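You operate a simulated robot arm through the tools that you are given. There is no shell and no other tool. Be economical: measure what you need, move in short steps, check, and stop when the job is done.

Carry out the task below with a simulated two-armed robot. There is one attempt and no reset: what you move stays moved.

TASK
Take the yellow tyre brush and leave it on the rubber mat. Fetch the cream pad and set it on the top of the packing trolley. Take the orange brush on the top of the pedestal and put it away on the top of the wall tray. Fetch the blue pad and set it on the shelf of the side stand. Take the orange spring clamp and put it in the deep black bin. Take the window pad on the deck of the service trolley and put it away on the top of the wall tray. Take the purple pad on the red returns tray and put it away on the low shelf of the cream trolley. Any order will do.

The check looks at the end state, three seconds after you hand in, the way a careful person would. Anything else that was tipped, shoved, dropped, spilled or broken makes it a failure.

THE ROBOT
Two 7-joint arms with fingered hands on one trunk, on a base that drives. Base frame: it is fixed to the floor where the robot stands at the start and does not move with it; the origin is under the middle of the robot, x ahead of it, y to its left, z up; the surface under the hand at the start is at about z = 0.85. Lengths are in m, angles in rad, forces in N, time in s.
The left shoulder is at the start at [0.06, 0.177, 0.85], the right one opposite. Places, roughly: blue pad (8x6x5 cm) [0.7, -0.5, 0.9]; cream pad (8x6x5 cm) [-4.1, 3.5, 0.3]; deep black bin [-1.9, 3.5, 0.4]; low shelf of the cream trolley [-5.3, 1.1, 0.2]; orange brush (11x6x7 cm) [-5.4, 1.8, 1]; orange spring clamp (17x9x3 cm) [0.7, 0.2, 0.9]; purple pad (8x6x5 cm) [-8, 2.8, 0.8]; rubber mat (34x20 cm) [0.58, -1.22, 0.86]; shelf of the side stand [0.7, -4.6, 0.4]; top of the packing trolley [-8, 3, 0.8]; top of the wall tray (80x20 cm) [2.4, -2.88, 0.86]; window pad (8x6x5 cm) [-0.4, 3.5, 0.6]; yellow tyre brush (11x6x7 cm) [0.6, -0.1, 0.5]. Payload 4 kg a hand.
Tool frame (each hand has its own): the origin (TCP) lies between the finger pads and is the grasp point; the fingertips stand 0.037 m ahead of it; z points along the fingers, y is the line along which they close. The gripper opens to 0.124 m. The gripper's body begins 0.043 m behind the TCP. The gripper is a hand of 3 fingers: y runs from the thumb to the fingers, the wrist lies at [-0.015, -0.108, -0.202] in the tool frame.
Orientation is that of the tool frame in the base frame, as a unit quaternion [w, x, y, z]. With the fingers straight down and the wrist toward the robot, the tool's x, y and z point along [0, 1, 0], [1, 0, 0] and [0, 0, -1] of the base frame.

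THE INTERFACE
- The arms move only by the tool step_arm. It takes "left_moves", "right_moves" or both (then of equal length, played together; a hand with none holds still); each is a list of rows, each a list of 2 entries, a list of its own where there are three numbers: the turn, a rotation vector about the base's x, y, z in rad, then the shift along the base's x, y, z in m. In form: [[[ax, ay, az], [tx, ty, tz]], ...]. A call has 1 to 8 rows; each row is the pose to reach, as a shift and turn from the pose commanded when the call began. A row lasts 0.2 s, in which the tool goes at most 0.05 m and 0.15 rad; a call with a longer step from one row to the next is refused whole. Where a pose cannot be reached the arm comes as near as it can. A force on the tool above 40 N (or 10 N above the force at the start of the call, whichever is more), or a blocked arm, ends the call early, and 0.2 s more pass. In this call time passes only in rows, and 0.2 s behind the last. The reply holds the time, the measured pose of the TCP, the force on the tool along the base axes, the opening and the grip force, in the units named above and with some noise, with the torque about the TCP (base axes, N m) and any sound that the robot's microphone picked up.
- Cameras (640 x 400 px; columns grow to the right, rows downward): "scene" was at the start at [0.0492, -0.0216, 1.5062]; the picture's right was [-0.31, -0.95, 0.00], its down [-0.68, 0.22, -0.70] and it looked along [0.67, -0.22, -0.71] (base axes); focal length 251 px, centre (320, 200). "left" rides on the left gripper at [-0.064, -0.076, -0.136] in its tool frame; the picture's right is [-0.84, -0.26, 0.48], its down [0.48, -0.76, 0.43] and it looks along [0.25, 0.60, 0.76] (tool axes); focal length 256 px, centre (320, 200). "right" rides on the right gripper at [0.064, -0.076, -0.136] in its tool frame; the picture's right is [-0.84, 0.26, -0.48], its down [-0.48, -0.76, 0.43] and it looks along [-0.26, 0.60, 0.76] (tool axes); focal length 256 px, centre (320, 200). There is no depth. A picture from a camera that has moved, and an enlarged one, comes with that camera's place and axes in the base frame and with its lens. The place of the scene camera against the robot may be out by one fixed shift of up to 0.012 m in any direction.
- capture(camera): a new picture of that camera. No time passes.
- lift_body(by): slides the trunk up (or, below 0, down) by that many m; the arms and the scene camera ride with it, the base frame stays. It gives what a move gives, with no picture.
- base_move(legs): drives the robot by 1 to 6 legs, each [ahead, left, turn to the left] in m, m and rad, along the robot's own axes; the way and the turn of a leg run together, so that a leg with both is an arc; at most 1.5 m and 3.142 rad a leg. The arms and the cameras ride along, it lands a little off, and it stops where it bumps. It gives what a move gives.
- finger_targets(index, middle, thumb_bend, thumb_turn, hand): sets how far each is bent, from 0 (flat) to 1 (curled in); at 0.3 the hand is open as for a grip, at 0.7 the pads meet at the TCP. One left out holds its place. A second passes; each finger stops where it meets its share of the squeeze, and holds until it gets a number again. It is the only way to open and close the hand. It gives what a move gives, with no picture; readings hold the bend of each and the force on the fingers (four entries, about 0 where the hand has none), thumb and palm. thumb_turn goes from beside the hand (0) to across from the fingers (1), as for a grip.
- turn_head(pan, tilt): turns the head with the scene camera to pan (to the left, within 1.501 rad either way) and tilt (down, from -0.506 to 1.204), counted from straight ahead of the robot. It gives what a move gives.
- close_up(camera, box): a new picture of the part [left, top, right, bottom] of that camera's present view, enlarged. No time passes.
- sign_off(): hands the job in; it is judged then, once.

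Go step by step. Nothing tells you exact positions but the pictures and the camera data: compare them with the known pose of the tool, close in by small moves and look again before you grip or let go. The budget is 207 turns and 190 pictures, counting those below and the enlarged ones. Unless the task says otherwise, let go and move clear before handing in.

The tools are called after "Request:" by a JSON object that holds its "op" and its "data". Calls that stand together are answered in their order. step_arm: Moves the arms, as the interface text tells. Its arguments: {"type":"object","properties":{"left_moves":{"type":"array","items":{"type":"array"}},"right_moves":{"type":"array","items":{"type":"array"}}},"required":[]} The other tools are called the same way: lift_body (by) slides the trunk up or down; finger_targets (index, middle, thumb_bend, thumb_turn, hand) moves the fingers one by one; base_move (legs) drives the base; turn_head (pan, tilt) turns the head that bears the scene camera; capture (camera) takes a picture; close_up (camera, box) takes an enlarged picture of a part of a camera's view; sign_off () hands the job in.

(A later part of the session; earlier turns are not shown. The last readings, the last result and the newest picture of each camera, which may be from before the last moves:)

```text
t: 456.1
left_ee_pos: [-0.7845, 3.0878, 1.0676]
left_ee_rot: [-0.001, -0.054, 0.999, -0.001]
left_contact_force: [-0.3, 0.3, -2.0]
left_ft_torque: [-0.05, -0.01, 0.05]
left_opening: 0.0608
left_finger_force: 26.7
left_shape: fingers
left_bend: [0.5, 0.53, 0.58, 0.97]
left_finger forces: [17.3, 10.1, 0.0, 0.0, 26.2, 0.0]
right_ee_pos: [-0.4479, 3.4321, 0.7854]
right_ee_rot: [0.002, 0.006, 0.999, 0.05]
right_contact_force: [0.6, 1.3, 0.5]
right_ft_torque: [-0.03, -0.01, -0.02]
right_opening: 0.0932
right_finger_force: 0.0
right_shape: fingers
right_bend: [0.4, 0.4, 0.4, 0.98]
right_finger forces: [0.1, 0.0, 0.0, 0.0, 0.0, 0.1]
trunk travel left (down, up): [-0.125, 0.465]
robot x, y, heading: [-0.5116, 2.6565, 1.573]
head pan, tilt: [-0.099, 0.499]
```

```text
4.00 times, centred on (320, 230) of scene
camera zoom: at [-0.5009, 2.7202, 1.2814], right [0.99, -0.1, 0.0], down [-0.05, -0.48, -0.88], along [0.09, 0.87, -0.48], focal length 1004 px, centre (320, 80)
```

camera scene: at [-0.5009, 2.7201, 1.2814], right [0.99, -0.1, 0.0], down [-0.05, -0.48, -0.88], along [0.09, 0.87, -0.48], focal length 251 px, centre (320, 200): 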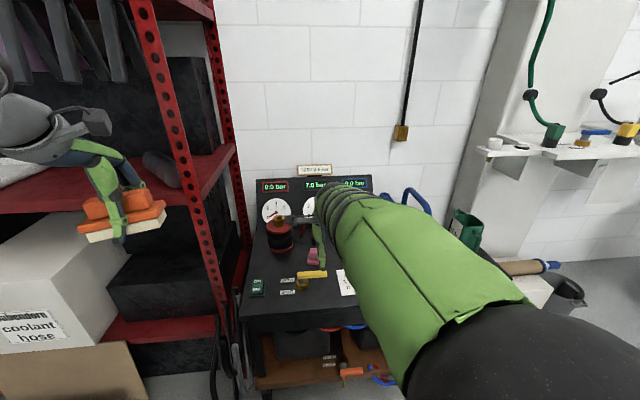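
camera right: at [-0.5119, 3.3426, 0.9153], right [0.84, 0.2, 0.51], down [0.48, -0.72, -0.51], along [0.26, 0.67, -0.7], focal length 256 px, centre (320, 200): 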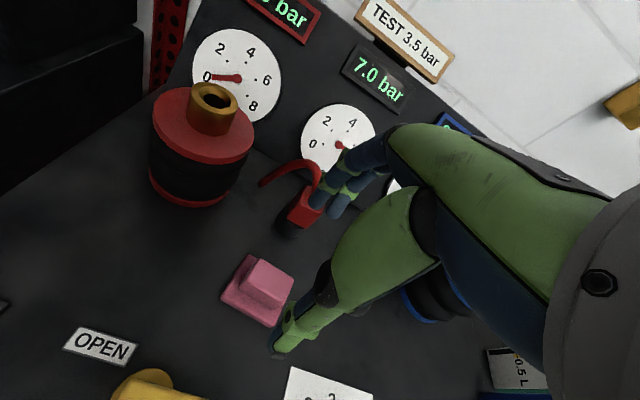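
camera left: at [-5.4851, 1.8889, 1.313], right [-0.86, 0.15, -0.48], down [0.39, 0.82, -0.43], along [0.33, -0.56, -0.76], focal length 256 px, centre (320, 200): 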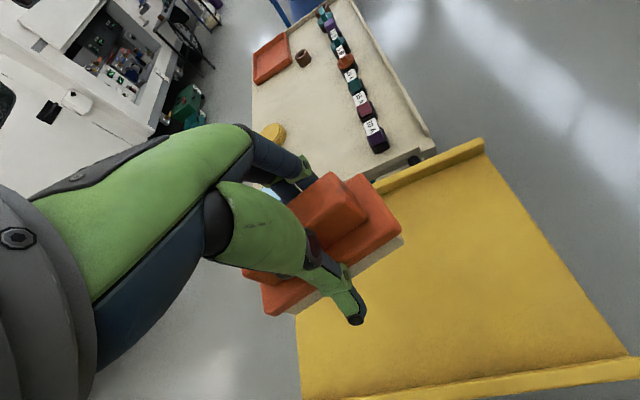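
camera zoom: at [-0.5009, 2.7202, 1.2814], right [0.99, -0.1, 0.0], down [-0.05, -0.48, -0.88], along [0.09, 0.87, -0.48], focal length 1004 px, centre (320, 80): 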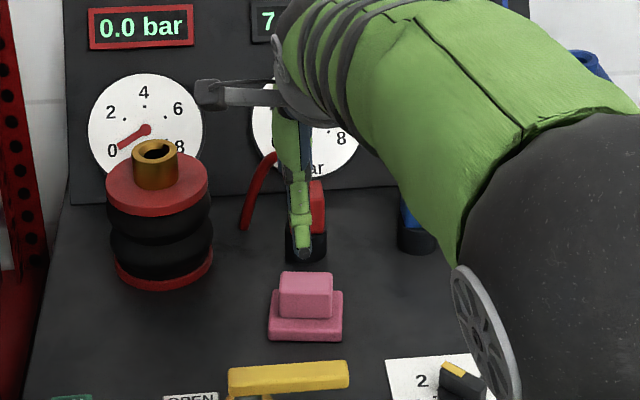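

Refined pad position: (-0.446, 3.451, 0.618), deck z≈0.595. I descend carefully between the fittings.

Request:
{"op": "step_arm", "data": {"right_moves": [[[0, 0, 0], [0.002, 0.019, -0.03]], [[0, 0, 0], [0.002, 0.019, -0.07]], [[0, 0, 0], [0.002, 0.019, -0.1]], [[0, 0, 0], [0.002, 0.019, -0.12]]]}}

Request:
{"op": "capture", "data": {"camera": "right"}}

Request:
{"op": "close_up", "data": {"camera": "scene", "box": [240, 180, 400, 280]}}

```text
t: 457.1
left_ee_pos: [-0.7853, 3.0865, 1.0674]
left_ee_rot: [-0.001, -0.054, 0.999, 0.0]
left_contact_force: [0.1, -0.4, -1.0]
left_ft_torque: [-0.05, -0.01, 0.03]
left_opening: 0.0608
left_finger_force: 26.9
left_shape: fingers
left_bend: [0.5, 0.53, 0.58, 0.97]
left_finger forces: [17.3, 10.1, 0.1, 0.0, 26.2, 0.0]
right_ee_pos: [-0.4464, 3.4522, 0.6676]
right_ee_rot: [0.002, 0.006, 0.999, 0.05]
right_contact_force: [-0.3, 0.8, 0.9]
right_ft_torque: [0.02, -0.02, 0.01]
right_opening: 0.093
right_finger_force: 0.0
right_shape: fingers
right_bend: [0.4, 0.4, 0.4, 0.98]
right_finger forces: [0.0, 0.0, 0.0, 0.0, 0.0, 0.0]
trunk travel left (down, up): [-0.125, 0.465]
robot x, y, heading: [-0.5139, 2.6535, 1.57]
head pan, tilt: [-0.099, 0.499]
```

```text
44 pictures are left
camera right: at [-0.5109, 3.3634, 0.7962], right [0.84, 0.2, 0.51], down [0.48, -0.72, -0.51], along [0.26, 0.67, -0.7], focal length 256 px, centre (320, 200)
```

right: 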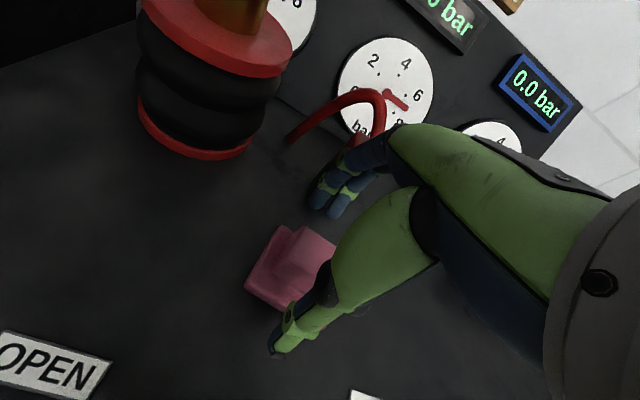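

```text
4.00 times, centred on (320, 230) of scene
camera zoom: at [-0.5009, 2.7202, 1.2814], right [0.99, -0.1, 0.0], down [-0.05, -0.48, -0.88], along [0.09, 0.87, -0.48], focal length 1004 px, centre (320, 80)
```

zoom: 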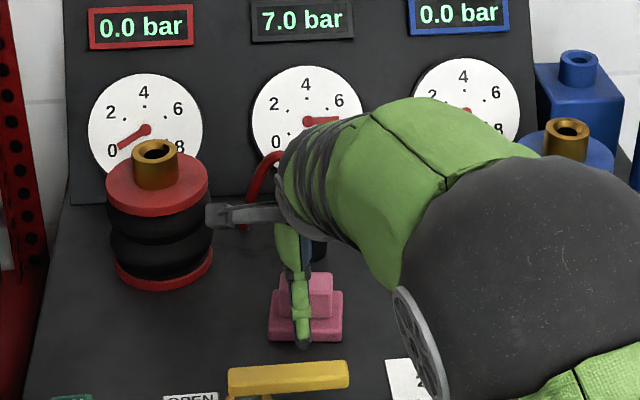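

Alignment looks right and everything is clear of the fittings. I lower the last bit and close.

Request:
{"op": "step_arm", "data": {"right_moves": [[[0, 0, 0], [0, 0, -0.012]], [[0, 0, 0], [0, 0, -0.022]]]}}

Request:
{"op": "finger_targets", "data": {"hand": "right", "index": 0.7, "middle": 0.7, "thumb_bend": 0.7}}

Request:
{"op": "step_arm", "data": {"right_moves": [[[0, 0, 0], [0, 0, 0.03]], [[0, 0, 0], [0, 0, 0.07]], [[0, 0, 0], [0, 0, 0.115]], [[0, 0, 0], [0, 0, 0.16]], [[0, 0, 0], [0, 0, 0.2]]]}}

Request:
{"op": "capture", "data": {"camera": "right"}}

```text
t: 457.7
left_ee_pos: [-0.7848, 3.0877, 1.067]
left_ee_rot: [-0.001, -0.054, 0.999, -0.001]
left_contact_force: [0.4, 0.2, -1.8]
left_ft_torque: [-0.01, 0.0, -0.02]
left_opening: 0.0609
left_finger_force: 27.3
left_shape: fingers
left_bend: [0.5, 0.53, 0.58, 0.97]
left_finger forces: [17.3, 10.1, 0.1, 0.0, 26.1, 0.1]
right_ee_pos: [-0.4457, 3.4513, 0.6439]
right_ee_rot: [0.002, 0.006, 0.999, 0.049]
right_contact_force: [-0.2, -0.3, 0.2]
right_ft_torque: [-0.03, 0.02, 0.01]
right_opening: 0.0936
right_finger_force: 0.6
right_shape: fingers
right_bend: [0.4, 0.4, 0.4, 0.98]
right_finger forces: [0.1, 0.0, 0.0, 0.0, 0.6, 0.0]
trunk travel left (down, up): [-0.125, 0.465]
robot x, y, heading: [-0.5107, 2.6562, 1.569]
head pan, tilt: [-0.099, 0.499]
```

```text
t: 458.7
left_ee_pos: [-0.785, 3.0879, 1.0671]
left_ee_rot: [-0.001, -0.055, 0.999, -0.001]
left_contact_force: [-0.5, 0.2, -1.7]
left_ft_torque: [-0.02, 0.03, 0.0]
left_opening: 0.0609
left_finger_force: 27.0
left_shape: fingers
left_bend: [0.5, 0.53, 0.58, 0.97]
left_finger forces: [17.3, 10.1, 0.0, 0.0, 26.2, 0.1]
right_ee_pos: [-0.4452, 3.4514, 0.6452]
right_ee_rot: [0.002, 0.005, 0.999, 0.05]
right_contact_force: [2.1, 1.3, 4.4]
right_ft_torque: [0.27, -0.1, -0.06]
right_opening: 0.059
right_finger_force: 23.3
right_shape: fingers
right_bend: [0.54, 0.56, 0.56, 0.97]
right_finger forces: [13.9, 11.7, 0.0, 0.0, 21.6, 0.1]
trunk travel left (down, up): [-0.125, 0.465]
robot x, y, heading: [-0.5119, 2.6533, 1.571]
head pan, tilt: [-0.099, 0.499]
```

```text
t: 459.9
left_ee_pos: [-0.7849, 3.0876, 1.0668]
left_ee_rot: [-0.001, -0.054, 0.999, -0.001]
left_contact_force: [-0.8, -0.3, -1.7]
left_ft_torque: [0.01, -0.02, 0.0]
left_opening: 0.0611
left_finger_force: 26.4
left_shape: fingers
left_bend: [0.5, 0.53, 0.58, 0.97]
left_finger forces: [17.3, 10.1, 0.1, 0.0, 26.3, 0.1]
right_ee_pos: [-0.4473, 3.4538, 0.8432]
right_ee_rot: [0.001, 0.005, 0.999, 0.05]
right_contact_force: [-0.5, 0.0, -0.9]
right_ft_torque: [0.02, 0.02, -0.01]
right_opening: 0.0592
right_finger_force: 22.9
right_shape: fingers
right_bend: [0.54, 0.57, 0.56, 0.96]
right_finger forces: [12.9, 10.8, 0.0, 0.1, 21.7, 0.0]
trunk travel left (down, up): [-0.125, 0.465]
robot x, y, heading: [-0.5107, 2.6573, 1.57]
head pan, tilt: [-0.099, 0.499]
```

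```text
42 pictures are left
camera right: at [-0.5124, 3.3642, 0.9724], right [0.84, 0.2, 0.51], down [0.48, -0.72, -0.51], along [0.26, 0.67, -0.7], focal length 256 px, centre (320, 200)
```

right: 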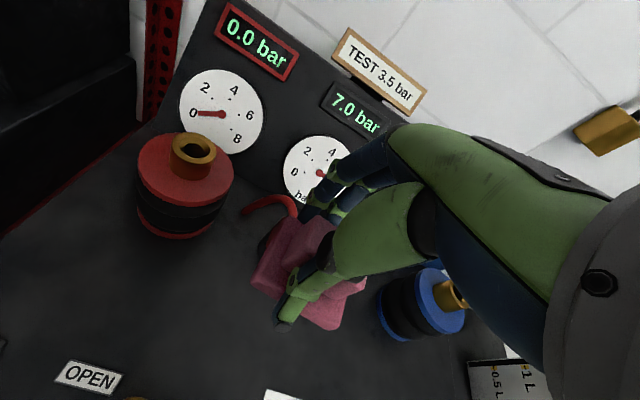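

The window pad is held by its plate. I withdraw, raise the trunk and start the route back east.

Request:
{"op": "step_arm", "data": {"right_moves": [[[0, 0, 0], [0, -0.03, 0.03]], [[0, 0, 0], [0, -0.07, 0.05]], [[0, 0, 0], [0, -0.115, 0.06]], [[0, 0, 0], [0, -0.16, 0.06]], [[0, 0, 0], [0, -0.205, 0.06]], [[0, 0, 0], [0, -0.25, 0.06]]]}}

Request:
{"op": "lift_body", "data": {"by": 0.3}}

Request:
{"op": "base_move", "data": {"legs": [[-0.12, 0, 0], [0, 0, -1.57], [1.1, 0, 0], [1.08, 0, 0]]}}

Request:
{"op": "turn_head", "data": {"pan": -0.5, "tilt": 0.45}}

Request:
{"op": "capture", "data": {"camera": "scene"}}

```text
t: 461.3
left_ee_pos: [-0.7857, 3.0871, 1.0677]
left_ee_rot: [-0.001, -0.055, 0.998, -0.001]
left_contact_force: [-0.3, 0.8, -0.3]
left_ft_torque: [-0.04, -0.01, -0.01]
left_opening: 0.0611
left_finger_force: 26.8
left_shape: fingers
left_bend: [0.5, 0.53, 0.58, 0.97]
left_finger forces: [17.4, 10.2, 0.0, 0.1, 26.2, 0.0]
right_ee_pos: [-0.4486, 3.2027, 0.9056]
right_ee_rot: [0.0, 0.006, 0.999, 0.05]
right_contact_force: [0.0, -0.4, 0.0]
right_ft_torque: [-0.03, -0.01, 0.01]
right_opening: 0.0591
right_finger_force: 22.9
right_shape: fingers
right_bend: [0.54, 0.57, 0.56, 0.96]
right_finger forces: [12.8, 10.9, 0.0, 0.0, 21.5, 0.1]
trunk travel left (down, up): [-0.125, 0.465]
robot x, y, heading: [-0.5128, 2.6575, 1.568]
head pan, tilt: [-0.099, 0.499]
```

```text
t: 464.3
left_ee_pos: [-0.7842, 3.0884, 1.3673]
left_ee_rot: [0.0, -0.054, 0.999, -0.001]
left_contact_force: [-0.6, -0.5, -1.8]
left_ft_torque: [0.0, 0.01, 0.03]
left_opening: 0.0612
left_finger_force: 26.8
left_shape: fingers
left_bend: [0.5, 0.53, 0.58, 0.97]
left_finger forces: [17.4, 10.1, 0.1, 0.0, 26.3, 0.1]
right_ee_pos: [-0.4489, 3.2026, 1.204]
right_ee_rot: [0.002, 0.005, 0.999, 0.049]
right_contact_force: [0.2, 0.4, -0.9]
right_ft_torque: [0.02, 0.02, -0.03]
right_opening: 0.0589
right_finger_force: 22.3
right_shape: fingers
right_bend: [0.54, 0.57, 0.56, 0.96]
right_finger forces: [12.8, 10.9, 0.0, 0.0, 21.5, 0.0]
trunk travel left (down, up): [-0.425, 0.165]
robot x, y, heading: [-0.5114, 2.6543, 1.574]
head pan, tilt: [-0.099, 0.499]
```

```text
t: 479.8
left_ee_pos: [2.1198, 2.7531, 1.3673]
left_ee_rot: [-0.002, 0.677, 0.736, -0.001]
left_contact_force: [0.0, -0.2, -0.5]
left_ft_torque: [0.02, 0.03, -0.01]
left_opening: 0.0605
left_finger_force: 26.2
left_shape: fingers
left_bend: [0.5, 0.53, 0.58, 0.97]
left_finger forces: [17.1, 9.9, 0.0, 0.0, 25.8, 0.0]
right_ee_pos: [2.2274, 2.4139, 1.2048]
right_ee_rot: [0.037, 0.719, 0.693, 0.033]
right_contact_force: [0.1, -0.8, -1.2]
right_ft_torque: [0.01, 0.0, 0.01]
right_opening: 0.0587
right_finger_force: 23.1
right_shape: fingers
right_bend: [0.54, 0.57, 0.56, 0.96]
right_finger forces: [12.6, 10.8, 0.0, 0.0, 21.2, 0.1]
trunk travel left (down, up): [-0.425, 0.165]
robot x, y, heading: [1.682, 2.4884, -0.022]
head pan, tilt: [-0.099, 0.499]
```

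```text
t: 480.7
left_ee_pos: [2.1202, 2.7519, 1.367]
left_ee_rot: [-0.001, 0.677, 0.736, 0.0]
left_contact_force: [-0.2, 0.0, -0.5]
left_ft_torque: [0.04, 0.02, 0.02]
left_opening: 0.0604
left_finger_force: 26.8
left_shape: fingers
left_bend: [0.5, 0.53, 0.58, 0.97]
left_finger forces: [17.1, 10.0, 0.0, 0.0, 25.7, 0.1]
right_ee_pos: [2.2267, 2.4139, 1.2053]
right_ee_rot: [0.037, 0.719, 0.693, 0.034]
right_contact_force: [0.1, 0.0, 0.0]
right_ft_torque: [0.01, 0.02, 0.03]
right_opening: 0.0586
right_finger_force: 22.2
right_shape: fingers
right_bend: [0.54, 0.57, 0.56, 0.96]
right_finger forces: [12.7, 10.7, 0.1, 0.0, 21.3, 0.1]
trunk travel left (down, up): [-0.425, 0.165]
robot x, y, heading: [1.6822, 2.4876, -0.032]
head pan, tilt: [-0.499, 0.45]
```

```text
41 pictures are left
camera scene: at [1.7329, 2.4488, 1.5858], right [-0.5, -0.87, 0.0], down [-0.38, 0.22, -0.9], along [0.78, -0.45, -0.44], focal length 251 px, centre (320, 200)
```

scene: 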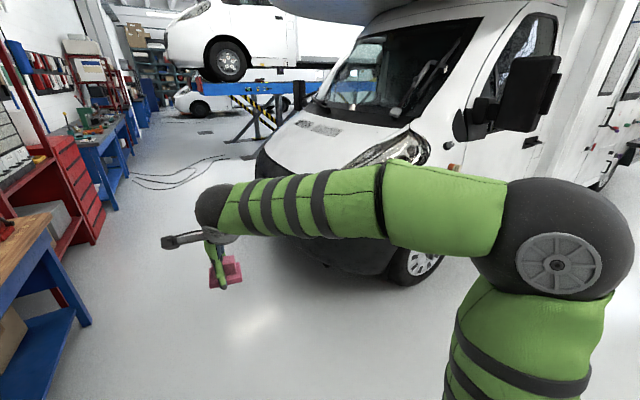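

I turn south and drive down the back aisle along x≈1.65.

Request:
{"op": "base_move", "data": {"legs": [[0, 0, -1.54], [1.3, -0.03, 0], [1.3, 0, 0]]}}

Request:
{"op": "turn_head", "data": {"pan": 0.2, "tilt": 0.4}}

Request:
{"op": "capture", "data": {"camera": "scene"}}

```text
t: 497.2
left_ee_pos: [2.0001, -0.5651, 1.3679]
left_ee_rot: [-0.003, 0.998, 0.07, 0.001]
left_contact_force: [0.4, -0.2, -1.1]
left_ft_torque: [0.04, -0.01, -0.03]
left_opening: 0.0602
left_finger_force: 26.1
left_shape: fingers
left_bend: [0.51, 0.53, 0.58, 0.97]
left_finger forces: [16.7, 9.8, 0.0, 0.0, 25.5, 0.0]
right_ee_pos: [1.6674, -0.6909, 1.2047]
right_ee_rot: [0.05, 0.999, 0.01, -0.001]
right_contact_force: [-1.1, -0.7, -0.4]
right_ft_torque: [0.01, -0.01, 0.0]
right_opening: 0.0583
right_finger_force: 22.3
right_shape: fingers
right_bend: [0.54, 0.57, 0.56, 0.96]
right_finger forces: [12.4, 10.7, 0.1, 0.0, 20.9, 0.1]
trunk travel left (down, up): [-0.425, 0.165]
robot x, y, heading: [1.7189, -0.1414, -1.542]
head pan, tilt: [-0.499, 0.45]
```

```text
t: 498.2
left_ee_pos: [2.0008, -0.5638, 1.3668]
left_ee_rot: [-0.001, 0.998, 0.07, 0.001]
left_contact_force: [-0.1, 0.0, -0.9]
left_ft_torque: [-0.01, 0.01, -0.08]
left_opening: 0.06
left_finger_force: 25.8
left_shape: fingers
left_bend: [0.51, 0.53, 0.58, 0.97]
left_finger forces: [16.9, 9.8, 0.0, 0.0, 25.5, 0.1]
right_ee_pos: [1.6681, -0.6902, 1.2046]
right_ee_rot: [0.049, 0.999, 0.01, -0.001]
right_contact_force: [-0.3, -0.4, -0.7]
right_ft_torque: [0.0, 0.0, -0.03]
right_opening: 0.0579
right_finger_force: 21.4
right_shape: fingers
right_bend: [0.54, 0.57, 0.56, 0.96]
right_finger forces: [12.4, 10.5, 0.1, 0.0, 21.0, 0.0]
trunk travel left (down, up): [-0.425, 0.165]
robot x, y, heading: [1.717, -0.1407, -1.541]
head pan, tilt: [0.201, 0.4]
```

```text
40 pictures are left
camera scene: at [1.7357, -0.1983, 1.5905], right [-0.97, -0.23, 0.0], down [-0.09, 0.38, -0.92], along [0.21, -0.9, -0.39], focal length 251 px, centre (320, 200)
```

scene: 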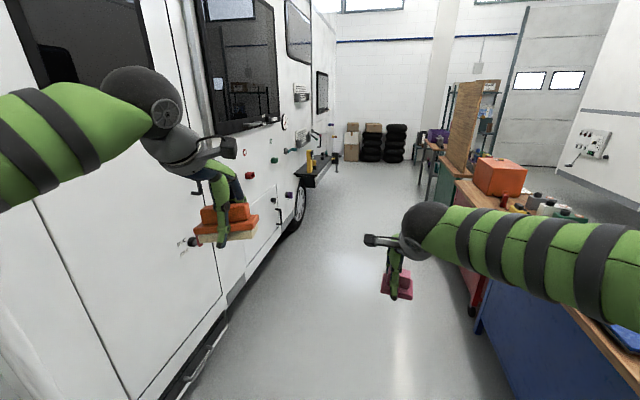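

The wall tray is ahead on the left. I straighten, shift a bit right and drive closer to inspect it.

Request:
{"op": "base_move", "data": {"legs": [[1.0, -0.12, -0.03], [1.0, 0, 0]]}}

Request:
{"op": "turn_head", "data": {"pan": 0.75, "tilt": 0.5}}

Request:
{"op": "capture", "data": {"camera": "scene"}}

```text
t: 508.3
left_ee_pos: [1.8547, -2.5821, 1.3673]
left_ee_rot: [-0.002, 0.999, 0.05, 0.001]
left_contact_force: [0.4, 0.1, -1.6]
left_ft_torque: [0.03, 0.0, 0.01]
left_opening: 0.06
left_finger_force: 26.0
left_shape: fingers
left_bend: [0.51, 0.53, 0.58, 0.97]
left_finger forces: [16.8, 9.8, 0.0, 0.1, 25.4, 0.0]
right_ee_pos: [1.5155, -2.6941, 1.2052]
right_ee_rot: [0.049, 0.999, -0.009, -0.003]
right_contact_force: [-0.2, 0.7, 0.2]
right_ft_torque: [0.01, -0.02, -0.03]
right_opening: 0.0584
right_finger_force: 21.9
right_shape: fingers
right_bend: [0.54, 0.57, 0.56, 0.96]
right_finger forces: [12.3, 10.5, 0.0, 0.0, 20.8, 0.1]
trunk travel left (down, up): [-0.425, 0.165]
robot x, y, heading: [1.5838, -2.147, -1.581]
head pan, tilt: [0.201, 0.4]
```

```text
t: 509.2
left_ee_pos: [1.8539, -2.5819, 1.3681]
left_ee_rot: [-0.001, 0.999, 0.05, 0.001]
left_contact_force: [0.0, 0.3, -2.7]
left_ft_torque: [0.02, 0.0, 0.01]
left_opening: 0.0601
left_finger_force: 26.5
left_shape: fingers
left_bend: [0.51, 0.53, 0.58, 0.97]
left_finger forces: [16.8, 9.8, 0.1, 0.0, 25.5, 0.0]
right_ee_pos: [1.5156, -2.6946, 1.2032]
right_ee_rot: [0.05, 0.999, -0.01, -0.003]
right_contact_force: [0.2, 0.2, -0.4]
right_ft_torque: [0.03, 0.0, 0.03]
right_opening: 0.0582
right_finger_force: 21.6
right_shape: fingers
right_bend: [0.54, 0.57, 0.56, 0.96]
right_finger forces: [12.4, 10.6, 0.1, 0.1, 20.9, 0.1]
trunk travel left (down, up): [-0.425, 0.165]
robot x, y, heading: [1.5825, -2.1458, -1.587]
head pan, tilt: [0.75, 0.499]
```

```text
39 pictures are left
camera scene: at [1.6476, -2.1814, 1.5814], right [-0.74, -0.67, 0.0], down [-0.32, 0.35, -0.88], along [0.59, -0.65, -0.48], focal length 251 px, centre (320, 200)
```

scene: 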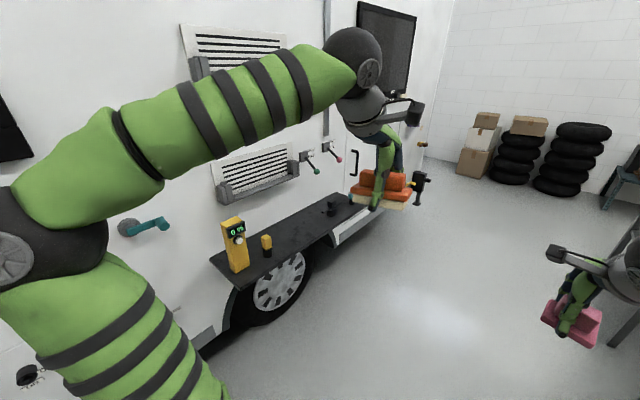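

The tray spans x 2.28-2.5, y -3.3..-2.47, with items at y≈-2.52, -2.65 and -3.09, so y -2.70..-3.04 is free. A ledge hangs above, so I'll slide in horizontally at low height; first I turn to face it.

Request:
{"op": "base_move", "data": {"legs": [[0, 0, 1.58], [0, -0.84, 0]]}}

Request:
{"op": "turn_head", "data": {"pan": 0.1, "tilt": 0.6}}

Request:
{"op": "capture", "data": {"camera": "scene"}}

```text
t: 517.5
left_ee_pos: [1.9856, -2.7395, 1.3684]
left_ee_rot: [-0.002, 0.684, 0.729, 0.0]
left_contact_force: [0.3, 0.0, -0.7]
left_ft_torque: [0.01, 0.01, 0.01]
left_opening: 0.0596
left_finger_force: 25.8
left_shape: fingers
left_bend: [0.51, 0.53, 0.59, 0.97]
left_finger forces: [16.6, 9.6, 0.0, 0.1, 25.2, 0.1]
right_ee_pos: [2.0862, -3.0802, 1.2055]
right_ee_rot: [0.037, 0.725, 0.687, 0.033]
right_contact_force: [-0.2, 0.1, -0.6]
right_ft_torque: [0.02, 0.0, -0.01]
right_opening: 0.0583
right_finger_force: 21.7
right_shape: fingers
right_bend: [0.54, 0.57, 0.56, 0.96]
right_finger forces: [12.3, 10.6, 0.1, 0.0, 20.7, 0.0]
trunk travel left (down, up): [-0.425, 0.165]
robot x, y, heading: [1.5468, -2.9921, -0.049]
head pan, tilt: [0.75, 0.499]
```

```text
t: 518.5
left_ee_pos: [1.9866, -2.7388, 1.3671]
left_ee_rot: [0.0, 0.685, 0.729, 0.0]
left_contact_force: [-0.3, 0.3, -1.2]
left_ft_torque: [-0.02, -0.02, 0.05]
left_opening: 0.0596
left_finger_force: 25.9
left_shape: fingers
left_bend: [0.51, 0.53, 0.59, 0.97]
left_finger forces: [16.6, 9.5, 0.1, 0.1, 25.2, 0.0]
right_ee_pos: [2.0873, -3.0802, 1.2053]
right_ee_rot: [0.037, 0.726, 0.686, 0.033]
right_contact_force: [-0.6, -0.4, 0.2]
right_ft_torque: [0.04, 0.01, 0.01]
right_opening: 0.0583
right_finger_force: 21.9
right_shape: fingers
right_bend: [0.54, 0.57, 0.56, 0.96]
right_finger forces: [12.4, 10.5, 0.0, 0.0, 20.8, 0.0]
trunk travel left (down, up): [-0.425, 0.165]
robot x, y, heading: [1.5422, -2.9903, -0.045]
head pan, tilt: [0.099, 0.6]
```

```text
38 pictures are left
camera scene: at [1.6027, -2.9828, 1.5723], right [0.05, -1.0, 0.0], down [-0.56, -0.03, -0.83], along [0.82, 0.04, -0.56], focal length 251 px, centre (320, 200)
```

scene: 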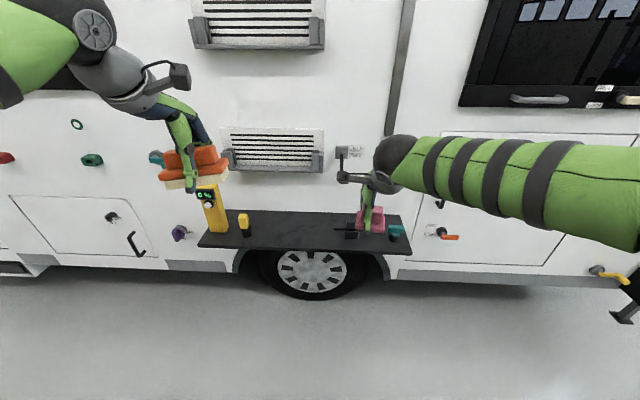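

Layout confirmed. I lower the left hand with the brush in front of the tray, then slide it in above the free space at y≈-2.79.

Request:
{"op": "step_arm", "data": {"left_moves": [[[0, 0, 0], [0.005, -0.006, -0.046]], [[0, 0, 0], [0.01, -0.012, -0.092]], [[0, 0, 0], [0.015, -0.018, -0.138]], [[0, 0, 0], [0.02, -0.024, -0.184]], [[0, 0, 0], [0.025, -0.03, -0.23]], [[0, 0, 0], [0.03, -0.036, -0.276]], [[0, 0, 0], [0.035, -0.042, -0.322]], [[0, 0, 0], [0.04, -0.048, -0.368]]]}}

Request:
{"op": "step_arm", "data": {"left_moves": [[[0, 0, 0], [0.01, 0, -0.04]], [[0, 0, 0], [0.055, 0, -0.044]], [[0, 0, 0], [0.1, 0, -0.044]], [[0, 0, 0], [0.145, 0, -0.044]], [[0, 0, 0], [0.19, 0, -0.044]], [[0, 0, 0], [0.235, 0, -0.044]]]}}

Request:
{"op": "capture", "data": {"camera": "scene"}}

Request:
{"op": "capture", "data": {"camera": "left"}}

```text
t: 520.3
left_ee_pos: [2.0252, -2.7869, 0.9979]
left_ee_rot: [-0.002, 0.685, 0.729, -0.002]
left_contact_force: [0.0, 0.4, -2.2]
left_ft_torque: [0.01, 0.0, -0.01]
left_opening: 0.059
left_finger_force: 25.6
left_shape: fingers
left_bend: [0.51, 0.54, 0.59, 0.97]
left_finger forces: [16.5, 9.6, 0.1, 0.0, 25.0, 0.1]
right_ee_pos: [2.0875, -3.0798, 1.204]
right_ee_rot: [0.038, 0.726, 0.686, 0.033]
right_contact_force: [0.4, 0.1, -0.9]
right_ft_torque: [0.01, 0.01, 0.0]
right_opening: 0.0579
right_finger_force: 21.6
right_shape: fingers
right_bend: [0.54, 0.57, 0.56, 0.96]
right_finger forces: [12.2, 10.5, 0.1, 0.0, 20.7, 0.0]
trunk travel left (down, up): [-0.425, 0.165]
robot x, y, heading: [1.5427, -2.9927, -0.045]
head pan, tilt: [0.099, 0.6]
```

```text
t: 521.7
left_ee_pos: [2.2591, -2.7882, 0.9538]
left_ee_rot: [-0.002, 0.685, 0.728, -0.001]
left_contact_force: [0.3, -0.4, -0.8]
left_ft_torque: [0.02, 0.0, -0.04]
left_opening: 0.059
left_finger_force: 25.9
left_shape: fingers
left_bend: [0.51, 0.54, 0.59, 0.97]
left_finger forces: [16.6, 9.6, 0.0, 0.0, 25.1, 0.0]
right_ee_pos: [2.0876, -3.0807, 1.2045]
right_ee_rot: [0.038, 0.726, 0.686, 0.033]
right_contact_force: [0.6, 0.5, -0.5]
right_ft_torque: [0.0, 0.04, 0.0]
right_opening: 0.0578
right_finger_force: 21.7
right_shape: fingers
right_bend: [0.54, 0.57, 0.56, 0.96]
right_finger forces: [12.4, 10.5, 0.0, 0.1, 20.7, 0.0]
trunk travel left (down, up): [-0.425, 0.165]
robot x, y, heading: [1.5412, -2.9915, -0.046]
head pan, tilt: [0.099, 0.6]
```

```text
37 pictures are left
camera scene: at [1.6036, -2.9831, 1.5722], right [0.05, -1.0, 0.0], down [-0.56, -0.03, -0.82], along [0.82, 0.04, -0.57], focal length 251 px, centre (320, 200)
```

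scene: 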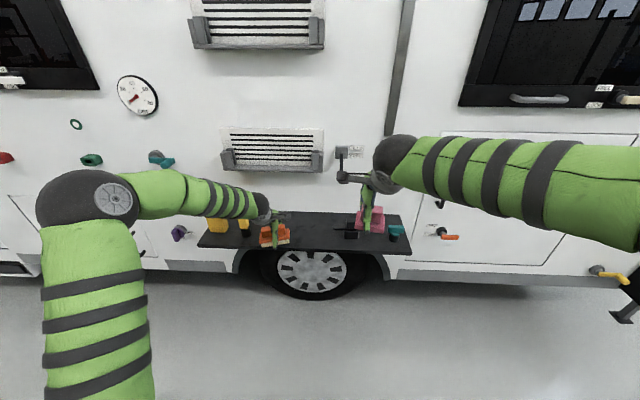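

```text
36 pictures are left
camera left: at [2.1885, -2.8567, 1.0907], right [-0.21, -0.85, -0.48], down [-0.79, 0.44, -0.43], along [0.58, 0.29, -0.76], focal length 256 px, centre (320, 200)
```

left: 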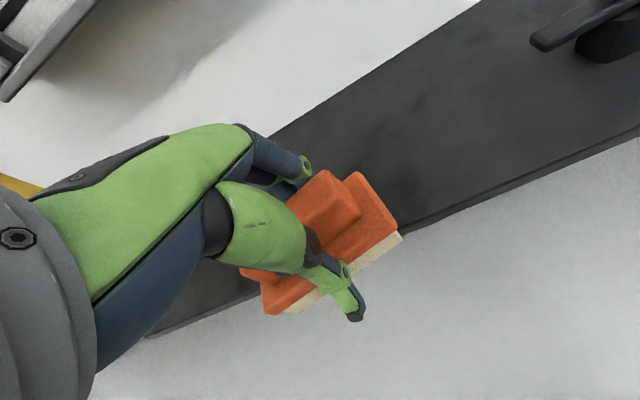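

The brush is at the tray edge, clear of everything. I move it over the tray's middle.

Request:
{"op": "step_arm", "data": {"left_moves": [[[0, 0, 0], [0.04, 0, 0]], [[0, 0, 0], [0.08, 0, 0]], [[0, 0, 0], [0.115, 0, 0]]]}}

Request:
{"op": "capture", "data": {"camera": "left"}}

Request:
{"op": "close_up", "data": {"camera": "scene", "box": [190, 160, 350, 260]}}

```text
t: 522.5
left_ee_pos: [2.3751, -2.7869, 0.9579]
left_ee_rot: [-0.001, 0.685, 0.729, -0.001]
left_contact_force: [0.8, 0.1, -1.1]
left_ft_torque: [0.01, 0.04, -0.03]
left_opening: 0.059
left_finger_force: 25.3
left_shape: fingers
left_bend: [0.51, 0.54, 0.59, 0.97]
left_finger forces: [16.5, 9.5, 0.0, 0.0, 25.0, 0.0]
right_ee_pos: [2.0866, -3.0806, 1.2035]
right_ee_rot: [0.037, 0.726, 0.686, 0.033]
right_contact_force: [0.1, 0.4, -0.5]
right_ft_torque: [0.0, 0.01, -0.04]
right_opening: 0.058
right_finger_force: 22.8
right_shape: fingers
right_bend: [0.54, 0.57, 0.56, 0.96]
right_finger forces: [12.3, 10.5, 0.0, 0.0, 20.7, 0.0]
trunk travel left (down, up): [-0.425, 0.165]
robot x, y, heading: [1.5428, -2.9934, -0.051]
head pan, tilt: [0.099, 0.6]
```

```text
35 pictures are left
camera left: at [2.304, -2.8559, 1.0938], right [-0.21, -0.85, -0.48], down [-0.79, 0.44, -0.43], along [0.58, 0.29, -0.76], focal length 256 px, centre (320, 200)
```

left: 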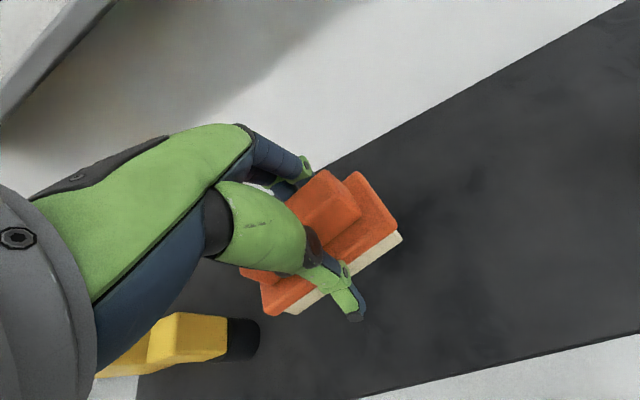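

```text
4.00 times, centred on (270, 210) of scene
camera zoom: at [1.6035, -2.983, 1.5722], right [0.05, -1.0, 0.0], down [-0.56, -0.03, -0.82], along [0.82, 0.04, -0.57], focal length 1004 px, centre (520, 160)
```

zoom: 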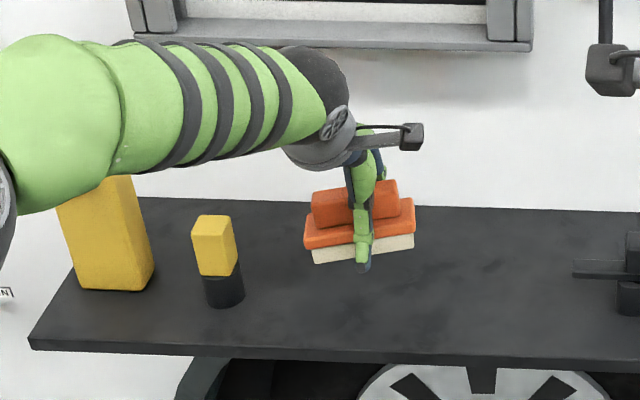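

Good position with clearance all around. I lower to contact.

Request:
{"op": "step_arm", "data": {"left_moves": [[[0, 0, 0], [0, 0, -0.02]], [[0, 0, 0], [0, 0, -0.032]], [[0, 0, 0], [0, 0, -0.04]], [[0, 0, 0], [0, 0, -0.046]], [[0, 0, 0], [0, 0, -0.052]], [[0, 0, 0], [0, 0, -0.058]], [[0, 0, 0], [0, 0, -0.064]]]}}

Request:
{"op": "close_up", "data": {"camera": "scene", "box": [190, 160, 350, 260]}}

```text
t: 524.3
left_ee_pos: [2.3805, -2.7871, 0.9035]
left_ee_rot: [0.007, 0.685, 0.728, 0.004]
left_contact_force: [-2.4, 0.2, 16.0]
left_ft_torque: [0.28, -0.46, 0.08]
left_opening: 0.0592
left_finger_force: 33.7
left_shape: fingers
left_bend: [0.51, 0.53, 0.58, 0.96]
left_finger forces: [16.2, 21.4, 0.0, 0.0, 30.6, 0.0]
right_ee_pos: [2.0852, -3.0804, 1.2054]
right_ee_rot: [0.039, 0.725, 0.687, 0.033]
right_contact_force: [0.7, 1.2, -0.7]
right_ft_torque: [0.03, 0.03, 0.0]
right_opening: 0.0578
right_finger_force: 21.9
right_shape: fingers
right_bend: [0.54, 0.57, 0.56, 0.96]
right_finger forces: [12.3, 10.5, 0.0, 0.0, 20.7, 0.0]
trunk travel left (down, up): [-0.425, 0.165]
robot x, y, heading: [1.5416, -2.9947, -0.048]
head pan, tilt: [0.099, 0.6]
stopped in row 7 (left hand): the force on the tool passed its limit at 42 N (the readings are from after the stop); the commanded pose is now the measured one
```

```text
4.00 times, centred on (270, 210) of scene
camera zoom: at [1.6013, -2.9832, 1.5721], right [0.05, -1.0, 0.0], down [-0.56, -0.03, -0.83], along [0.82, 0.04, -0.56], focal length 1004 px, centre (520, 160)
```

zoom: 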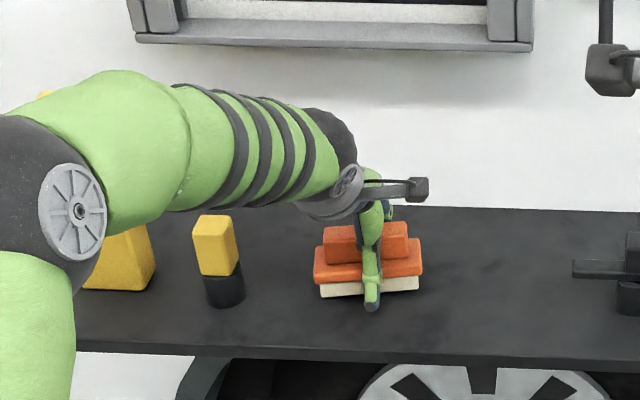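

The brush is down on the tray. I open the hand only as much as needed, then rise gently, keeping clear of the ledge.

Request:
{"op": "finger_targets", "data": {"hand": "left", "index": 0.38, "middle": 0.38, "thumb_bend": 0.36}}

Request:
{"op": "step_arm", "data": {"left_moves": [[[0, 0, 0], [-0.004, 0, 0.03]], [[0, 0, 0], [-0.008, 0, 0.06]], [[0, 0, 0], [-0.01, 0, 0.085]], [[0, 0, 0], [-0.01, 0, 0.1]]]}}

Request:
{"op": "close_up", "data": {"camera": "scene", "box": [190, 140, 350, 240]}}

Request:
{"op": "capture", "data": {"camera": "left"}}

```text
t: 525.3
left_ee_pos: [2.3781, -2.7885, 0.8989]
left_ee_rot: [0.004, 0.685, 0.729, 0.003]
left_contact_force: [-0.7, -2.4, 8.2]
left_ft_torque: [-0.03, -0.48, -0.11]
left_opening: 0.1026
left_finger_force: 4.0
left_shape: fingers
left_bend: [0.38, 0.37, 0.36, 0.97]
left_finger forces: [1.7, 6.7, 0.0, 0.0, 0.1, 0.0]
right_ee_pos: [2.0849, -3.0808, 1.2052]
right_ee_rot: [0.036, 0.726, 0.686, 0.033]
right_contact_force: [0.5, -0.3, -0.7]
right_ft_torque: [0.01, 0.03, -0.04]
right_opening: 0.058
right_finger_force: 21.2
right_shape: fingers
right_bend: [0.54, 0.57, 0.56, 0.96]
right_finger forces: [12.3, 10.5, 0.0, 0.1, 20.7, 0.0]
trunk travel left (down, up): [-0.425, 0.165]
robot x, y, heading: [1.5424, -2.992, -0.047]
head pan, tilt: [0.099, 0.6]
```

```text
t: 526.3
left_ee_pos: [2.3693, -2.7887, 0.9986]
left_ee_rot: [0.004, 0.684, 0.729, 0.002]
left_contact_force: [0.1, 0.3, 0.8]
left_ft_torque: [-0.03, 0.0, 0.03]
left_opening: 0.1026
left_finger_force: 0.2
left_shape: fingers
left_bend: [0.38, 0.38, 0.36, 0.97]
left_finger forces: [0.0, 0.0, 0.0, 0.1, 0.0, 0.1]
right_ee_pos: [2.0865, -3.0795, 1.205]
right_ee_rot: [0.037, 0.726, 0.686, 0.032]
right_contact_force: [0.1, 0.4, -0.2]
right_ft_torque: [-0.01, 0.02, -0.02]
right_opening: 0.0578
right_finger_force: 21.7
right_shape: fingers
right_bend: [0.54, 0.57, 0.56, 0.96]
right_finger forces: [12.3, 10.5, 0.1, 0.0, 20.7, 0.1]
trunk travel left (down, up): [-0.425, 0.165]
robot x, y, heading: [1.5432, -2.9934, -0.05]
head pan, tilt: [0.099, 0.6]
```

```text
4.00 times, centred on (270, 190) of scene
camera zoom: at [1.6026, -2.9829, 1.5722], right [0.05, -1.0, 0.0], down [-0.56, -0.03, -0.83], along [0.82, 0.04, -0.56], focal length 1004 px, centre (520, 240)
```

zoom: 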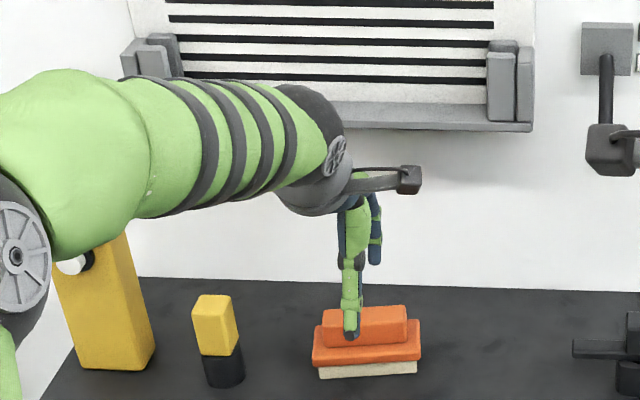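

```text
31 pictures are left
camera left: at [2.2959, -2.8574, 1.1347], right [-0.2, -0.85, -0.48], down [-0.78, 0.43, -0.44], along [0.59, 0.29, -0.75], focal length 256 px, centre (320, 200)
```

left: 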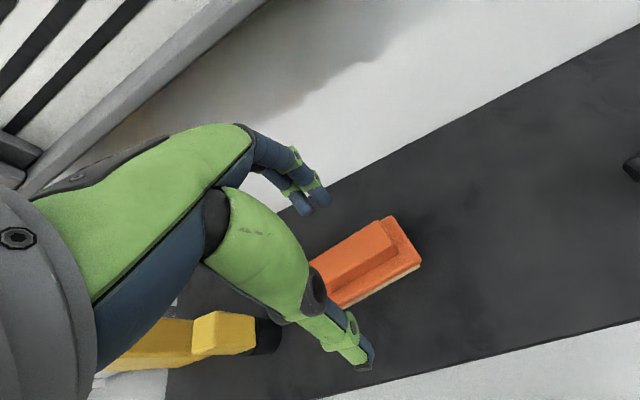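

The fingers are above the brush. I rise a touch more and pull straight back.

Request:
{"op": "step_arm", "data": {"left_moves": [[[0, 0, 0], [-0.005, 0, 0.015]], [[0, 0, 0], [-0.04, 0, 0.02]], [[0, 0, 0], [-0.085, 0, 0.02]], [[0, 0, 0], [-0.13, 0, 0.02]], [[0, 0, 0], [-0.175, 0, 0.02]], [[0, 0, 0], [-0.22, 0, 0.03]], [[0, 0, 0], [-0.265, 0, 0.04]], [[0, 0, 0], [-0.3, 0, 0.07]]]}}

Request:
{"op": "step_arm", "data": {"left_moves": [[[0, 0, 0], [0, 0.03, 0.035]], [[0, 0, 0], [0, 0.06, 0.07]], [[0, 0, 0], [0, 0.09, 0.105]], [[0, 0, 0], [0, 0.12, 0.14]]]}}

Request:
{"op": "capture", "data": {"camera": "scene"}}

```text
t: 528.1
left_ee_pos: [2.0683, -2.7867, 1.0706]
left_ee_rot: [0.004, 0.685, 0.729, 0.003]
left_contact_force: [-0.3, 0.2, 0.6]
left_ft_torque: [-0.03, -0.01, -0.03]
left_opening: 0.1024
left_finger_force: 0.0
left_shape: fingers
left_bend: [0.38, 0.38, 0.36, 0.98]
left_finger forces: [0.1, 0.1, 0.0, 0.0, 0.0, 0.0]
right_ee_pos: [2.0854, -3.0784, 1.2053]
right_ee_rot: [0.037, 0.726, 0.686, 0.033]
right_contact_force: [-0.1, -0.2, -0.9]
right_ft_torque: [-0.01, -0.06, 0.0]
right_opening: 0.0583
right_finger_force: 21.7
right_shape: fingers
right_bend: [0.54, 0.57, 0.56, 0.96]
right_finger forces: [12.2, 10.4, 0.0, 0.1, 20.6, 0.0]
trunk travel left (down, up): [-0.425, 0.165]
robot x, y, heading: [1.5444, -2.9918, -0.048]
head pan, tilt: [0.099, 0.6]
```

```text
t: 529.1
left_ee_pos: [2.0682, -2.6668, 1.2084]
left_ee_rot: [0.004, 0.685, 0.728, 0.003]
left_contact_force: [-0.3, 0.0, 0.7]
left_ft_torque: [0.0, -0.02, -0.03]
left_opening: 0.1023
left_finger_force: 0.0
left_shape: fingers
left_bend: [0.38, 0.38, 0.36, 0.98]
left_finger forces: [0.0, 0.0, 0.0, 0.0, 0.0, 0.0]
right_ee_pos: [2.0851, -3.081, 1.2041]
right_ee_rot: [0.037, 0.726, 0.686, 0.033]
right_contact_force: [-0.6, -0.7, -1.1]
right_ft_torque: [0.0, 0.02, 0.01]
right_opening: 0.058
right_finger_force: 21.9
right_shape: fingers
right_bend: [0.54, 0.57, 0.56, 0.96]
right_finger forces: [12.3, 10.4, 0.0, 0.1, 20.6, 0.0]
trunk travel left (down, up): [-0.425, 0.165]
robot x, y, heading: [1.5426, -2.9955, -0.052]
head pan, tilt: [0.099, 0.6]
```

```text
30 pictures are left
camera scene: at [1.6023, -2.9827, 1.5723], right [0.05, -1.0, 0.0], down [-0.56, -0.03, -0.83], along [0.82, 0.04, -0.56], focal length 251 px, centre (320, 200)
```

scene: 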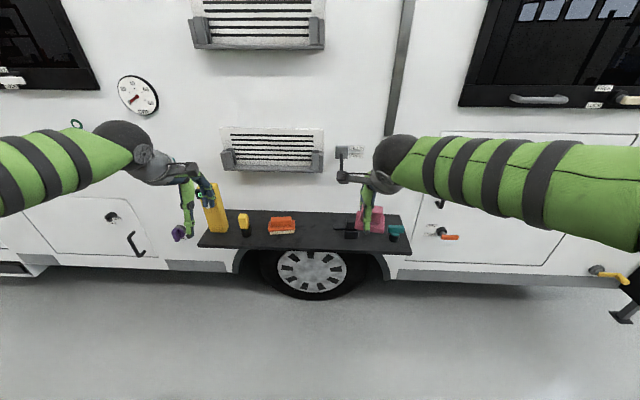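

The orange brush sits on the tray. For the pad I aim at y≈-2.915, between the brush and the black item; I shift the base left and square up, then lower the right hand in front of the tray.

Request:
{"op": "base_move", "data": {"legs": [[0, 0.15, 0.05]]}}

Request:
{"op": "step_arm", "data": {"right_moves": [[[0, 0, 0], [0, 0, -0.045]], [[0, 0, 0], [0, 0, -0.09]], [[0, 0, 0], [0, 0, -0.135]], [[0, 0, 0], [0, 0, -0.18]], [[0, 0, 0], [0, 0, -0.22]], [[0, 0, 0], [0, 0, -0.24]]]}}

Request:
{"op": "capture", "data": {"camera": "right"}}

Request:
{"op": "capture", "data": {"camera": "scene"}}

```text
t: 530.4
left_ee_pos: [2.0548, -2.492, 1.2082]
left_ee_rot: [0.005, 0.666, 0.746, 0.004]
left_contact_force: [0.9, 0.1, -0.2]
left_ft_torque: [-0.03, -0.01, -0.01]
left_opening: 0.1023
left_finger_force: 0.1
left_shape: fingers
left_bend: [0.38, 0.38, 0.36, 0.98]
left_finger forces: [0.1, 0.0, 0.1, 0.1, 0.0, 0.1]
right_ee_pos: [2.0927, -2.9036, 1.2045]
right_ee_rot: [0.037, 0.709, 0.704, 0.033]
right_contact_force: [0.1, 1.3, -1.0]
right_ft_torque: [-0.01, -0.01, 0.01]
right_opening: 0.0578
right_finger_force: 21.5
right_shape: fingers
right_bend: [0.54, 0.57, 0.56, 0.96]
right_finger forces: [12.2, 10.5, 0.0, 0.0, 20.6, 0.1]
trunk travel left (down, up): [-0.425, 0.165]
robot x, y, heading: [1.5439, -2.8439, 0.002]
head pan, tilt: [0.099, 0.6]
```

```text
t: 531.8
left_ee_pos: [2.0551, -2.4934, 1.208]
left_ee_rot: [0.004, 0.666, 0.746, 0.004]
left_contact_force: [-0.4, -0.8, 0.2]
left_ft_torque: [-0.03, -0.02, 0.02]
left_opening: 0.1025
left_finger_force: 0.0
left_shape: fingers
left_bend: [0.38, 0.38, 0.36, 0.98]
left_finger forces: [0.0, 0.1, 0.0, 0.0, 0.0, 0.1]
right_ee_pos: [2.0937, -2.9043, 0.9645]
right_ee_rot: [0.037, 0.708, 0.704, 0.034]
right_contact_force: [0.7, 0.2, -1.0]
right_ft_torque: [-0.02, 0.0, -0.01]
right_opening: 0.0577
right_finger_force: 21.6
right_shape: fingers
right_bend: [0.54, 0.57, 0.56, 0.96]
right_finger forces: [12.0, 10.5, 0.1, 0.1, 20.4, 0.0]
trunk travel left (down, up): [-0.425, 0.165]
robot x, y, heading: [1.5435, -2.8405, 0.005]
head pan, tilt: [0.099, 0.6]
```

```text
29 pictures are left
camera right: at [2.0051, -2.8399, 1.0936], right [0.2, -0.84, 0.51], down [-0.72, -0.48, -0.51], along [0.67, -0.26, -0.7], focal length 256 px, centre (320, 200)
```

right: 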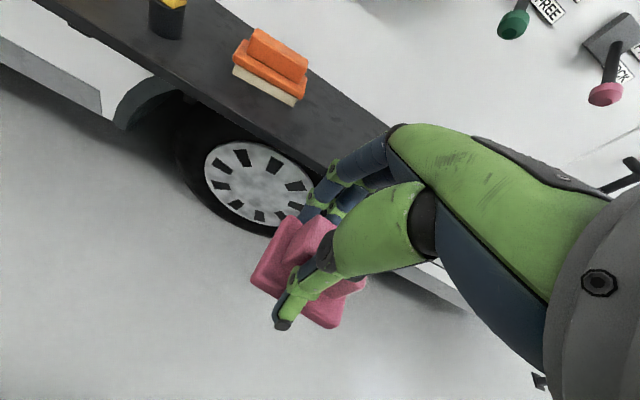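

```text
28 pictures are left
camera scene: at [1.6059, -2.831, 1.5723], right [0.1, -0.99, 0.0], down [-0.56, -0.06, -0.82], along [0.82, 0.08, -0.57], focal length 251 px, centre (320, 200)
```

scene: 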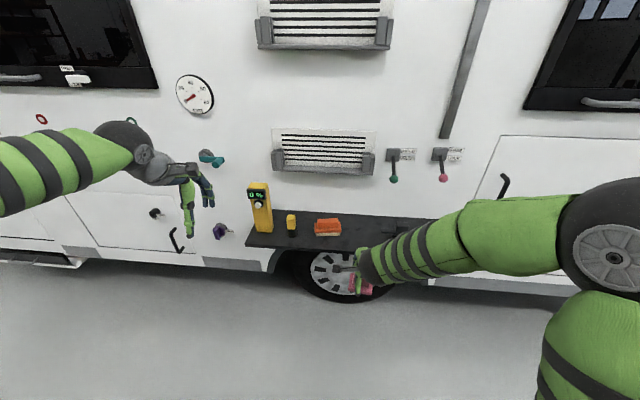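

The path in is clear. I slide the pad forward over the tray at y≈-2.92.

Request:
{"op": "step_arm", "data": {"right_moves": [[[0, 0, 0], [0.04, -0.005, 0]], [[0, 0, 0], [0.08, -0.01, 0]], [[0, 0, 0], [0.12, -0.015, 0]], [[0, 0, 0], [0.16, -0.015, 0]], [[0, 0, 0], [0.2, -0.015, 0]], [[0, 0, 0], [0.24, -0.015, 0]], [[0, 0, 0], [0.275, -0.015, 0]]]}}

Request:
{"op": "capture", "data": {"camera": "right"}}

Request:
{"op": "close_up", "data": {"camera": "scene", "box": [270, 160, 430, 260]}}

```text
t: 533.4
left_ee_pos: [2.0552, -2.4941, 1.2076]
left_ee_rot: [0.003, 0.666, 0.746, 0.003]
left_contact_force: [0.4, 0.3, 0.8]
left_ft_torque: [-0.04, 0.0, 0.0]
left_opening: 0.1024
left_finger_force: 0.0
left_shape: fingers
left_bend: [0.38, 0.38, 0.36, 0.98]
left_finger forces: [0.1, 0.0, 0.1, 0.0, 0.0, 0.1]
right_ee_pos: [2.3679, -2.9195, 0.9627]
right_ee_rot: [0.036, 0.709, 0.704, 0.033]
right_contact_force: [0.1, 0.6, -1.0]
right_ft_torque: [-0.01, 0.03, 0.02]
right_opening: 0.0577
right_finger_force: 21.2
right_shape: fingers
right_bend: [0.54, 0.57, 0.56, 0.96]
right_finger forces: [12.0, 10.5, 0.0, 0.0, 20.5, 0.0]
trunk travel left (down, up): [-0.425, 0.165]
robot x, y, heading: [1.5463, -2.8461, -0.001]
head pan, tilt: [0.099, 0.6]
```

```text
27 pictures are left
camera right: at [2.2792, -2.8555, 1.0925], right [0.2, -0.84, 0.51], down [-0.72, -0.48, -0.51], along [0.67, -0.26, -0.7], focal length 256 px, centre (320, 200)
```

right: 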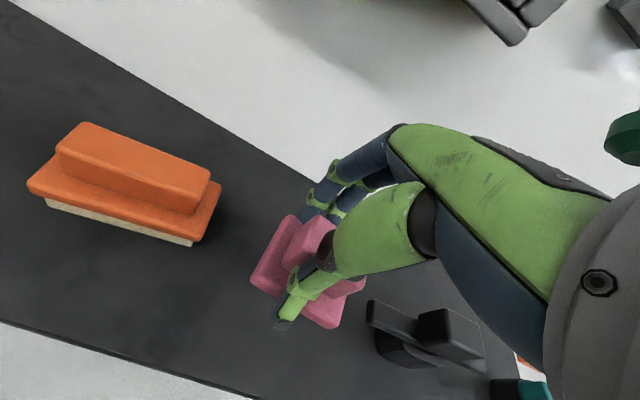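

```text
4.00 times, centred on (350, 210) of scene
camera zoom: at [1.6064, -2.831, 1.5722], right [0.1, -0.99, 0.0], down [-0.56, -0.06, -0.82], along [0.82, 0.08, -0.57], focal length 1004 px, centre (200, 160)
```

zoom: 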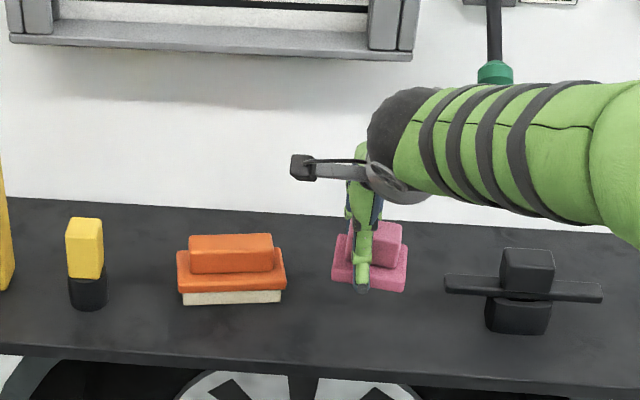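

Good gaps on both sides. I lower to contact.

Request:
{"op": "step_arm", "data": {"right_moves": [[[0, 0, 0], [0.005, 0, -0.02]], [[0, 0, 0], [0.005, 0, -0.034]], [[0, 0, 0], [0.005, 0, -0.042]], [[0, 0, 0], [0.005, 0, -0.048]], [[0, 0, 0], [0.005, 0, -0.054]], [[0, 0, 0], [0.005, 0, -0.06]], [[0, 0, 0], [0.005, 0, -0.066]]]}}

Request:
{"op": "close_up", "data": {"camera": "scene", "box": [270, 160, 430, 260]}}

```text
t: 535.0
left_ee_pos: [2.0528, -2.4935, 1.21]
left_ee_rot: [0.005, 0.666, 0.746, 0.004]
left_contact_force: [0.3, -0.1, 0.0]
left_ft_torque: [-0.04, 0.01, -0.03]
left_opening: 0.1027
left_finger_force: 0.0
left_shape: fingers
left_bend: [0.38, 0.38, 0.36, 0.98]
left_finger forces: [0.0, 0.1, 0.1, 0.0, 0.1, 0.1]
right_ee_pos: [2.3731, -2.9186, 0.9033]
right_ee_rot: [0.039, 0.709, 0.703, 0.037]
right_contact_force: [-4.5, -1.9, 23.8]
right_ft_torque: [0.01, 0.19, -0.06]
right_opening: 0.0575
right_finger_force: 28.5
right_shape: fingers
right_bend: [0.55, 0.57, 0.56, 0.96]
right_finger forces: [12.3, 11.6, 0.0, 0.0, 31.7, 0.0]
trunk travel left (down, up): [-0.425, 0.165]
robot x, y, heading: [1.5452, -2.8435, 0.002]
head pan, tilt: [0.099, 0.6]
```

```text
4.00 times, centred on (350, 210) of scene
camera zoom: at [1.6032, -2.831, 1.5729], right [0.1, -0.99, 0.0], down [-0.56, -0.06, -0.83], along [0.82, 0.08, -0.56], focal length 1004 px, centre (200, 160)
```

zoom: 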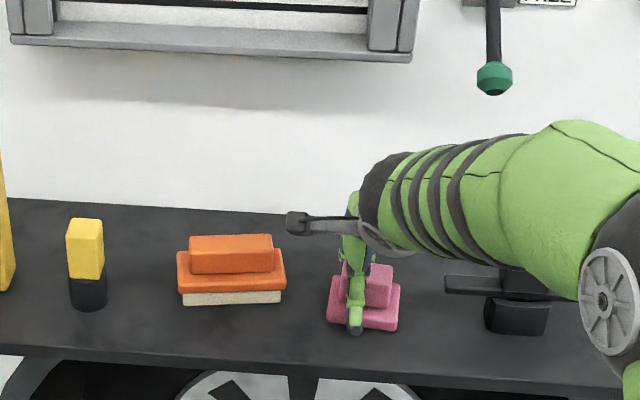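

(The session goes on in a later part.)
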